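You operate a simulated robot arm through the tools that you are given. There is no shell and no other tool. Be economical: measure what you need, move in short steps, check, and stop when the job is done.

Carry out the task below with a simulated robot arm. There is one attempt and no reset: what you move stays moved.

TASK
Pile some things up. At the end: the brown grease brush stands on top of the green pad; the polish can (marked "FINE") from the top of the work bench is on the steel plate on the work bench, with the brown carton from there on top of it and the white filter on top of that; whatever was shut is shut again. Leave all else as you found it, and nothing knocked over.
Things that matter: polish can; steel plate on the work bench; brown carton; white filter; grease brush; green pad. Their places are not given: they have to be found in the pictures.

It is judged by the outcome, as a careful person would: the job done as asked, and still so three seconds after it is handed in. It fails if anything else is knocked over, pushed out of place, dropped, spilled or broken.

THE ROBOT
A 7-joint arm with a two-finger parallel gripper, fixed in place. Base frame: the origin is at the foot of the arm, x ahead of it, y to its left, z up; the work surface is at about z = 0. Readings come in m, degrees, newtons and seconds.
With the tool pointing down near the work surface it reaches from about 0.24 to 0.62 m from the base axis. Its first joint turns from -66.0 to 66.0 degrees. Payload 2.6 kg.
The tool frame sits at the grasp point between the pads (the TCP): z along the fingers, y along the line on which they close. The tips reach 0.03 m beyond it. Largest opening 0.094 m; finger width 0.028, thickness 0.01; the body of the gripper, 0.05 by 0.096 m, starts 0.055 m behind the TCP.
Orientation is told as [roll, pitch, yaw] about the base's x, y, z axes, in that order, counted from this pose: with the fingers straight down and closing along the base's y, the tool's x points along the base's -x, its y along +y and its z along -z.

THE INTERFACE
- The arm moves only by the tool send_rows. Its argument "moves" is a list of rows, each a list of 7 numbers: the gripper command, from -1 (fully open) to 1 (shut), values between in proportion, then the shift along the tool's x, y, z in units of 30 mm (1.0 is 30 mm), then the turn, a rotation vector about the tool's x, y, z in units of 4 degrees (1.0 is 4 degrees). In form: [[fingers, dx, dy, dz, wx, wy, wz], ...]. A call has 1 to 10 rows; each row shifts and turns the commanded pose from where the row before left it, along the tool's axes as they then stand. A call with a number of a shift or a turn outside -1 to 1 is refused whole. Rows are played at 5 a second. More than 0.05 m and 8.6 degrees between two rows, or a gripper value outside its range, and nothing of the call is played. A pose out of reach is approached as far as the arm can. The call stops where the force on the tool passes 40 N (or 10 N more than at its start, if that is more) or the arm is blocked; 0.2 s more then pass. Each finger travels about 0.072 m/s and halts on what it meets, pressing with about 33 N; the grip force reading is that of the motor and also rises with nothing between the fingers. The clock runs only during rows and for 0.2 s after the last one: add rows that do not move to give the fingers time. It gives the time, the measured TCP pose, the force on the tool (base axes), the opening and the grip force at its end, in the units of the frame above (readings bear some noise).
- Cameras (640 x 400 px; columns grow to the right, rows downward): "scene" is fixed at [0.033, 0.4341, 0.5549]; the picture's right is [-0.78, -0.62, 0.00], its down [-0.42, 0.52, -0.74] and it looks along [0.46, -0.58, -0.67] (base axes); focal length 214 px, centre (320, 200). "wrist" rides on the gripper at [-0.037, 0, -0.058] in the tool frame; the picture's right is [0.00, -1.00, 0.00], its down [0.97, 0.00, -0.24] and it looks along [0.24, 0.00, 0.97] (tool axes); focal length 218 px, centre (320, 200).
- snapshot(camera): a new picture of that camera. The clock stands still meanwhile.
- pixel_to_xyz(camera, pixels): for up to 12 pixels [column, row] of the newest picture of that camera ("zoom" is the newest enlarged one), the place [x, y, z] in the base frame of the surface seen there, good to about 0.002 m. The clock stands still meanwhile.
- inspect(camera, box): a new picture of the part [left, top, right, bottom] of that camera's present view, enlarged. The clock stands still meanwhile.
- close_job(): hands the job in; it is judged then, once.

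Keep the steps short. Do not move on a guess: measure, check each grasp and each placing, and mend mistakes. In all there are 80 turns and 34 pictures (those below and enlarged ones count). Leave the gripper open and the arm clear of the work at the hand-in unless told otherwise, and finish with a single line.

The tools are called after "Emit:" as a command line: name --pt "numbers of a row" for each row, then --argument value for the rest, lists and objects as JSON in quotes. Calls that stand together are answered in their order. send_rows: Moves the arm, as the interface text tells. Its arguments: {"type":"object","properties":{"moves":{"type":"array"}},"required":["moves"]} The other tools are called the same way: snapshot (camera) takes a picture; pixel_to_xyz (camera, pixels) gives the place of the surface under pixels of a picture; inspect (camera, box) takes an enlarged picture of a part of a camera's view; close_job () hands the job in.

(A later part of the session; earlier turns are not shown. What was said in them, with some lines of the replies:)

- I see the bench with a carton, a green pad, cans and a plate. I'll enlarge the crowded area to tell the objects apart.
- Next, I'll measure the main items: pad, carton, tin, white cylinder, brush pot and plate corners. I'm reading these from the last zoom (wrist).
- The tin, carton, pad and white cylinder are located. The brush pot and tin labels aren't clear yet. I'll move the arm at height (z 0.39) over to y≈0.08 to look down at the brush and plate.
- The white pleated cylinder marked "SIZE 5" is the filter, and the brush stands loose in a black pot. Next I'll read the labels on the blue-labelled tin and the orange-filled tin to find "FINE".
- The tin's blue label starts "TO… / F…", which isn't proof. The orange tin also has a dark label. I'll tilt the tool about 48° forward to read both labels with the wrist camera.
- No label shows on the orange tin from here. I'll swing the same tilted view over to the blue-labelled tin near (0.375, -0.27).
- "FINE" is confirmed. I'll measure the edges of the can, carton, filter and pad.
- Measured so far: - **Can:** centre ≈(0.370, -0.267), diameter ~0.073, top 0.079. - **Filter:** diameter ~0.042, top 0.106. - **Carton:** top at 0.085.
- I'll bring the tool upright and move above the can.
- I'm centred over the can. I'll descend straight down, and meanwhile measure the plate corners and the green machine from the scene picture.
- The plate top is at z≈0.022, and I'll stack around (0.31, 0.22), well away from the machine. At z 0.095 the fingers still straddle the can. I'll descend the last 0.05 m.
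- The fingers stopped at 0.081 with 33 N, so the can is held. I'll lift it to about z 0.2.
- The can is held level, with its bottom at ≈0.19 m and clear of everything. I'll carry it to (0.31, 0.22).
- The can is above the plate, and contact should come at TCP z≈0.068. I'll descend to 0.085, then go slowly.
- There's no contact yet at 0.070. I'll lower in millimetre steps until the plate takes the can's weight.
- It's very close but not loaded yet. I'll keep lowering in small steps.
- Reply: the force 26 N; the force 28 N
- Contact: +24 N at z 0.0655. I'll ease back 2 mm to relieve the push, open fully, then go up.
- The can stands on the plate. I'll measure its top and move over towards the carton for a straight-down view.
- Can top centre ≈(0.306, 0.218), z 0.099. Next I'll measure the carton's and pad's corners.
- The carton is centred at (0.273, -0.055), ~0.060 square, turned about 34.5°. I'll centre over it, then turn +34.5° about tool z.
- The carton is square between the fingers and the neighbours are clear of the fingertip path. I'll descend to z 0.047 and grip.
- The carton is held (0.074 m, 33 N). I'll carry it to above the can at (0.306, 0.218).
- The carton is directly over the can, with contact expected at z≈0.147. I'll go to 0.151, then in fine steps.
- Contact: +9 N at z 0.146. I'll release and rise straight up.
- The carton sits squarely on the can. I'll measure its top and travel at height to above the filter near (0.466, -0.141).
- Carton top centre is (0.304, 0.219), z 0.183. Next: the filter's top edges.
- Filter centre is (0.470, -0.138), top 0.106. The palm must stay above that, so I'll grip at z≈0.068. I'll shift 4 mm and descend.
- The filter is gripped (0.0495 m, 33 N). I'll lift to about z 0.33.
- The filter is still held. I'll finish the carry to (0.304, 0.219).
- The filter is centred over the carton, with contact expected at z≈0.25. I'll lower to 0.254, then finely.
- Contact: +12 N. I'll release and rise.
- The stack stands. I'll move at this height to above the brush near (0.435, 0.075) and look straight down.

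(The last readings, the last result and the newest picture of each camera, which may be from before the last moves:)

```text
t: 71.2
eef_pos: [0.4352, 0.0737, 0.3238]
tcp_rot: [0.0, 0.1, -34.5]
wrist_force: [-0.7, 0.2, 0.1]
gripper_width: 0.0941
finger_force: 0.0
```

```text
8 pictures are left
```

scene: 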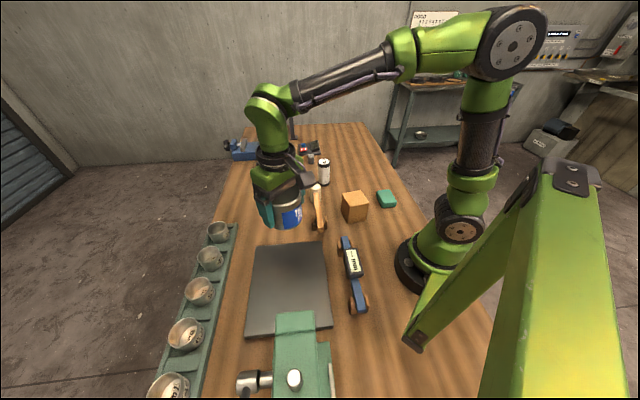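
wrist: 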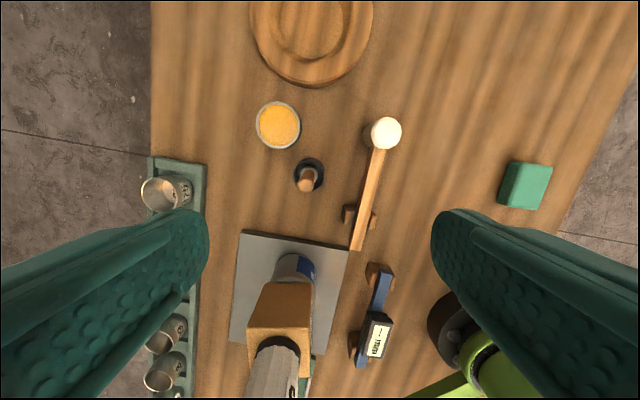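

Emit:
inspect --camera "wrist" --box '[280, 145, 340, 205]'

Emit:
pixel_to_xyz --camera "wrist" --pixels '[[307, 182], [310, 172], [296, 173], [323, 173], [310, 160], [385, 132], [360, 215], [278, 125], [296, 137], [285, 228]]'

```text
6.67 times, centred on (310, 175) of wrist
```

zoom: 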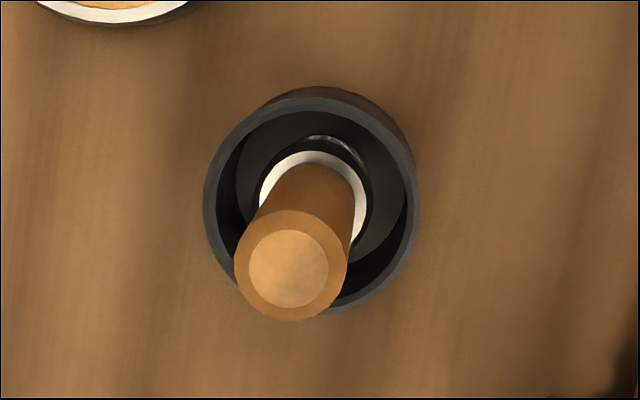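

```text
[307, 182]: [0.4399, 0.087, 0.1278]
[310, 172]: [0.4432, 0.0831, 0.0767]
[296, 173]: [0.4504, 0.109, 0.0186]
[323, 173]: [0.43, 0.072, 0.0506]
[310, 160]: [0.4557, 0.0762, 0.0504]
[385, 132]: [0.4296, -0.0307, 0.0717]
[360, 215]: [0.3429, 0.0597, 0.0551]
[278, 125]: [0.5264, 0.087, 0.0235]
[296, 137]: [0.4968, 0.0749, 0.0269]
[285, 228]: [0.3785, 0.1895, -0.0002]
```

The handle appears upright in the pot. I'll measure the handle top and pot rim precisely in the zoom.

Emit:
pixel_to_xyz --camera "zoom" --pixels '[[289, 268], [240, 268], [340, 268], [289, 315], [289, 222], [212, 200], [413, 195], [312, 95], [310, 180], [385, 240]]'

```text
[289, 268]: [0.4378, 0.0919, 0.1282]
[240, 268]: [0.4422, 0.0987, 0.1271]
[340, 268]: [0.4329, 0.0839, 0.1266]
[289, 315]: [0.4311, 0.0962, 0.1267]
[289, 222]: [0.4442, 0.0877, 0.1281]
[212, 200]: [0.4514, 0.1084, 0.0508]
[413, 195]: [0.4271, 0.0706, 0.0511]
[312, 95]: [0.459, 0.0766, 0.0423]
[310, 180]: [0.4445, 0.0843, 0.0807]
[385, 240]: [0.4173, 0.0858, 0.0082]
```

The handle is vertical at (0.438, 0.0915), top 0.128, and the pot rim is at 0.051. I'll grip at z 0.088 so the tips stay above the rim and the palm above the handle top.

Emit:
send_rows --pt "-1 0.27 0.543 0 0 0 0" --pt "-0.4 0 0 1 0 0 0" --pt "-0.4 0 0 1 0 0 0" --pt "-0.4 0 0 1 0 0 0" --pt "-0.4 0 0 1 0 0 0" --pt "-0.4 0 0 1 0 0 0" --pt "-0.4 0 0 0 0 0 0"

Emit:
snapshot --camera "wrist"

```text
t: 72.8
eef_pos: [0.4367, 0.0914, 0.1699]
tcp_rot: [0.1, 0.0, -34.4]
wrist_force: [-0.1, -0.1, 0.3]
gripper_width: 0.0657
finger_force: 0.0
```

```text
6 pictures are left
```

wrist: 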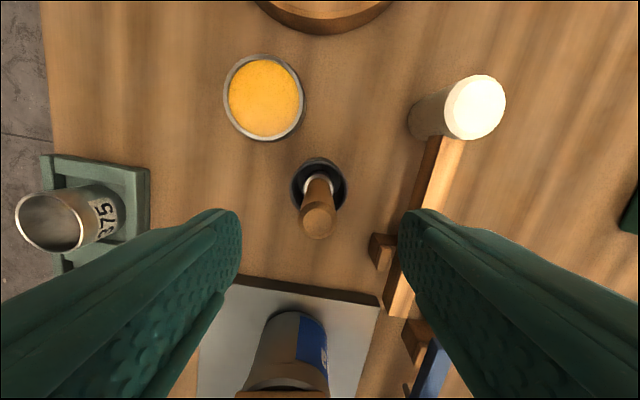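

The handle is centred between the fingers. I'll descend to 0.088 and close.

Emit:
send_rows --pt "-0.4 0 0 1 0 0 0" --pt "-0.4 0 0 1 0 0 0" --pt "-0.4 0 0 0.7 0 0 0" --pt "-0.4 0 0 0 0 0 0"

Emit:
send_rows --pt "0.2 0 0 0 0 0 0" --pt "0.5 0 0 0 0 0 0" --pt "0.8 0 0 0 0 0 0" --pt "1 0 0 0 0 0 0" --pt "1 0 0 0 0 0 0"

Emit:
send_rows --pt "1 0 0 -0.3 0 0 0" --pt "1 0 0 -0.5 0 0 0" --pt "1 0 0 -0.8 0 0 0" --pt "1 0 0 -1 0 0 0" --pt "1 0 0 -1 0 0 0" --pt "1 0 0 -1 0 0 0" --pt "1 0 0 -1 0 0 0" --pt "1 0 0 0 0 0 0"

Emit:
inspect --camera "scene" --box '[220, 110, 370, 290]'

```text
t: 73.8
eef_pos: [0.4359, 0.091, 0.091]
tcp_rot: [0.0, 0.0, -34.5]
wrist_force: [-0.3, 0.4, 0.0]
gripper_width: 0.0657
finger_force: 0.0
```

```text
t: 75.0
eef_pos: [0.4367, 0.0915, 0.0915]
tcp_rot: [0.1, 0.0, -34.5]
wrist_force: [0.0, -0.2, 0.1]
gripper_width: 0.0186
finger_force: 32.8
```

```text
t: 76.8
eef_pos: [0.4354, 0.0912, 0.2586]
tcp_rot: [0.0, 0.1, -34.4]
wrist_force: [0.1, -0.3, -0.7]
gripper_width: 0.0191
finger_force: 32.4
```

```text
2.22 times, centred on (295, 200) of scene
```

zoom: 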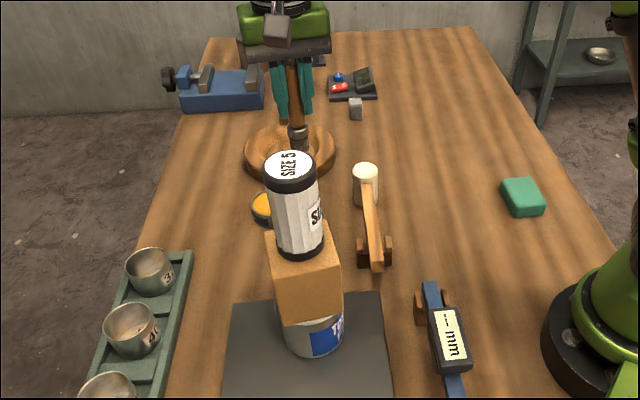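

The brush is out of the pot and held upright. I'll carry it at height to above the pad centre (0.2187, -0.193).

Emit:
send_rows --pt "1 0.05 -0.99 0 0 0 0" --pt "1 0.05 -0.99 0 0 0 0" --pt "1 0.05 -0.99 0 0 0 0" --pt "1 0.05 -0.99 0 0 0 0" --pt "1 0.05 -0.99 0 0 0 0" --pt "1 0.05 -0.99 0 0 0 0"

Emit:
send_rows --pt "1 0.05 -0.99 0 0 0 0" --pt "1 0.05 -0.99 0 0 0 0" --pt "1 0.05 -0.99 0 0 0 0" --pt "1 0.05 -0.99 0 0 0 0" --pt "1 0.05 -0.99 0 0 0 0" --pt "1 0.05 -0.99 0 0 0 0" --pt "1 0 0 0 0 0 0"

Emit:
send_rows --pt "1 0 0 1 0 0 0" --pt "1 0 0 1 0 0 0" --pt "1 0 0 1 0 0 0" --pt "1 0 0 0.5 0 0 0" --pt "1 0 0 0 0 0 0"

Emit:
inspect --camera "scene" --box '[280, 140, 420, 230]'

```text
t: 78.2
eef_pos: [0.3286, -0.0516, 0.2597]
tcp_rot: [0.0, 0.0, -34.5]
wrist_force: [-0.2, -0.1, -1.2]
gripper_width: 0.0185
finger_force: 33.0
```

```text
t: 79.8
eef_pos: [0.2191, -0.1927, 0.2598]
tcp_rot: [0.1, 0.0, -34.5]
wrist_force: [-0.1, 0.2, -0.4]
gripper_width: 0.0189
finger_force: 33.5
```

```text
t: 81.0
eef_pos: [0.2203, -0.193, 0.1549]
tcp_rot: [0.0, -0.1, -34.6]
wrist_force: [-0.2, 0.3, -0.3]
gripper_width: 0.019
finger_force: 32.8
```

```text
4.44 times, centred on (350, 185) of scene
```

zoom: 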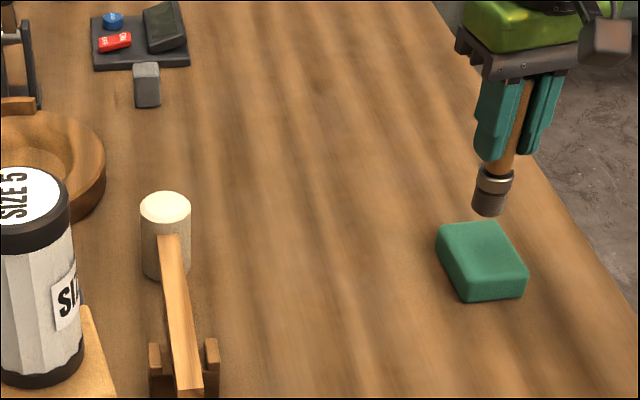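

The brush hangs vertically over the pad. I'll measure the height of its lower end.

Emit:
pixel_to_xyz --camera "zoom" --pixels '[[488, 210], [488, 206], [485, 250], [492, 180], [480, 228], [525, 262], [440, 243], [500, 296]]'

```text
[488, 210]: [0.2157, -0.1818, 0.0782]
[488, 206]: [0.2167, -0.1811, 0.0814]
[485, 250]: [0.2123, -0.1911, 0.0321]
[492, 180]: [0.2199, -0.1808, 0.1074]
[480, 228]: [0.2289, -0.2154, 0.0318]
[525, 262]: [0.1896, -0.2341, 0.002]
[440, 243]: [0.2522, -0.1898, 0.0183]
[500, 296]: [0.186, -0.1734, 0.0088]
```

The brush's lower end is at ≈0.077 and the pad top ≈0.030, so contact comes at TCP ≈0.108. I'll lower to 0.113, then finely.

Emit:
send_rows --pt "1 0 0 0.7 0 0 0" --pt "1 0 0 0.5 0 0 0" --pt "1 0 0 0.2 0 0 0" --pt "1 0 0 0 0 0 0"

Emit:
send_rows --pt "1 0 0 0.07 0 0 0" --pt "1 0 0 0 0 0 0"

Emit:
send_rows --pt "1 0 0 0.05 0 0 0" --pt "1 0 0 0 0 0 0"

```text
t: 82.0
eef_pos: [0.2215, -0.1943, 0.1127]
tcp_rot: [0.1, -0.3, -34.5]
wrist_force: [1.8, 2.0, 26.6]
gripper_width: 0.019
finger_force: 32.6
```

```text
t: 82.6
eef_pos: [0.2194, -0.1928, 0.1109]
tcp_rot: [0.0, 0.0, -34.5]
wrist_force: [2.7, -0.6, 25.4]
gripper_width: 0.019
finger_force: 33.0
```

```text
t: 83.2
eef_pos: [0.2199, -0.1921, 0.1093]
tcp_rot: [0.0, 0.0, -34.4]
wrist_force: [-0.6, -0.3, 27.0]
gripper_width: 0.0189
finger_force: 32.7
```

It's in firm contact (27 N, with the brush sliding slightly in the grip). I'll ease up about 1 mm and read the force before releasing.

Emit:
send_rows --pt "1 0 0 -0.035 0 0 0" --pt "1 0 0 0 0 0 0"

Emit:
inspect --camera "scene" --box '[350, 150, 420, 220]'

```text
t: 83.8
eef_pos: [0.2192, -0.1919, 0.1099]
tcp_rot: [0.0, 0.1, -34.5]
wrist_force: [2.8, -3.3, 4.7]
gripper_width: 0.0187
finger_force: 33.3
```

```text
5.71 times, centred on (385, 185) of scene
```

zoom: 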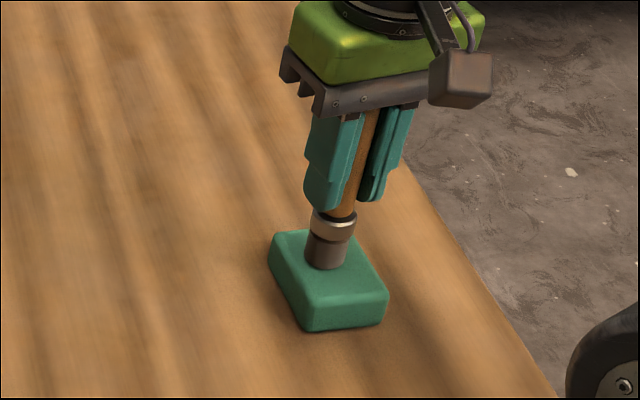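

The brush stands upright near the pad's middle, with only 5 N left. I'll open slowly and rise straight up.

Emit:
send_rows --pt "0.5 0 0 0 0 0 0" --pt "0.2 0 0 0 0 0 0" --pt "-0.2 0 0 0 0 0 0" --pt "-0.5 0 0 0 0 0 0" --pt "-0.5 0 0 0 0 0 0"

Emit:
send_rows --pt "-0.5 0 0 -0.3 0 0 0" --pt "-0.5 0 0 -1 0 0 0" --pt "-0.5 0 0 -1 0 0 0" --pt "-0.5 0 0 -1 0 0 0" --pt "-0.5 0 0 -1 0 0 0" --pt "-0.5 0 0 -1 0 0 0" --pt "-1 0 0 -1 0 0 0" --pt "-1 0 0 -1 0 0 0" --pt "-1 0 0 -1 0 0 0" --pt "-1 0 0 0 0 0 0"

Emit:
snapshot --camera "scene"

```text
t: 85.0
eef_pos: [0.2194, -0.193, 0.11]
tcp_rot: [0.0, 0.0, -34.6]
wrist_force: [0.5, -0.5, -0.5]
gripper_width: 0.0707
finger_force: 0.0
```

```text
t: 87.2
eef_pos: [0.2208, -0.1927, 0.3585]
tcp_rot: [0.0, 0.0, -34.5]
wrist_force: [-0.5, -0.1, 0.2]
gripper_width: 0.0941
finger_force: 0.1
```

```text
2 pictures are left
```

scene: 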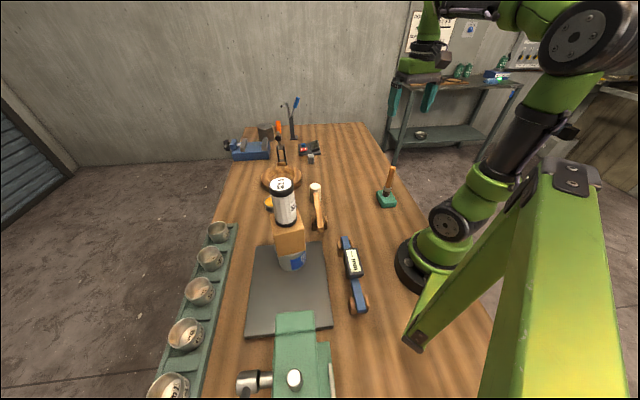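

The brush stands on the pad and the stack is intact. The pot is hidden behind the stack, so I'll use one wrist picture to check it.

Emit:
snapshot --camera "wrist"

```text
1 pictures are left
```

wrist: 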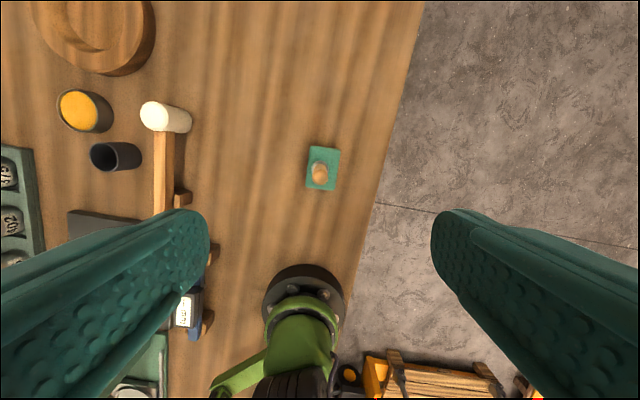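

The pot is upright in its place, the brush stands on the pad, the gripper is open and the arm is clear. I'm handing the job in.

Emit:
close_job

```text
The job is handed in.
```

The grease brush stands on the green pad, and the "FINE" polish can is on the steel plate with the brown carton and then the white filter on top; I opened nothing, and the last pictures show nothing knocked over.
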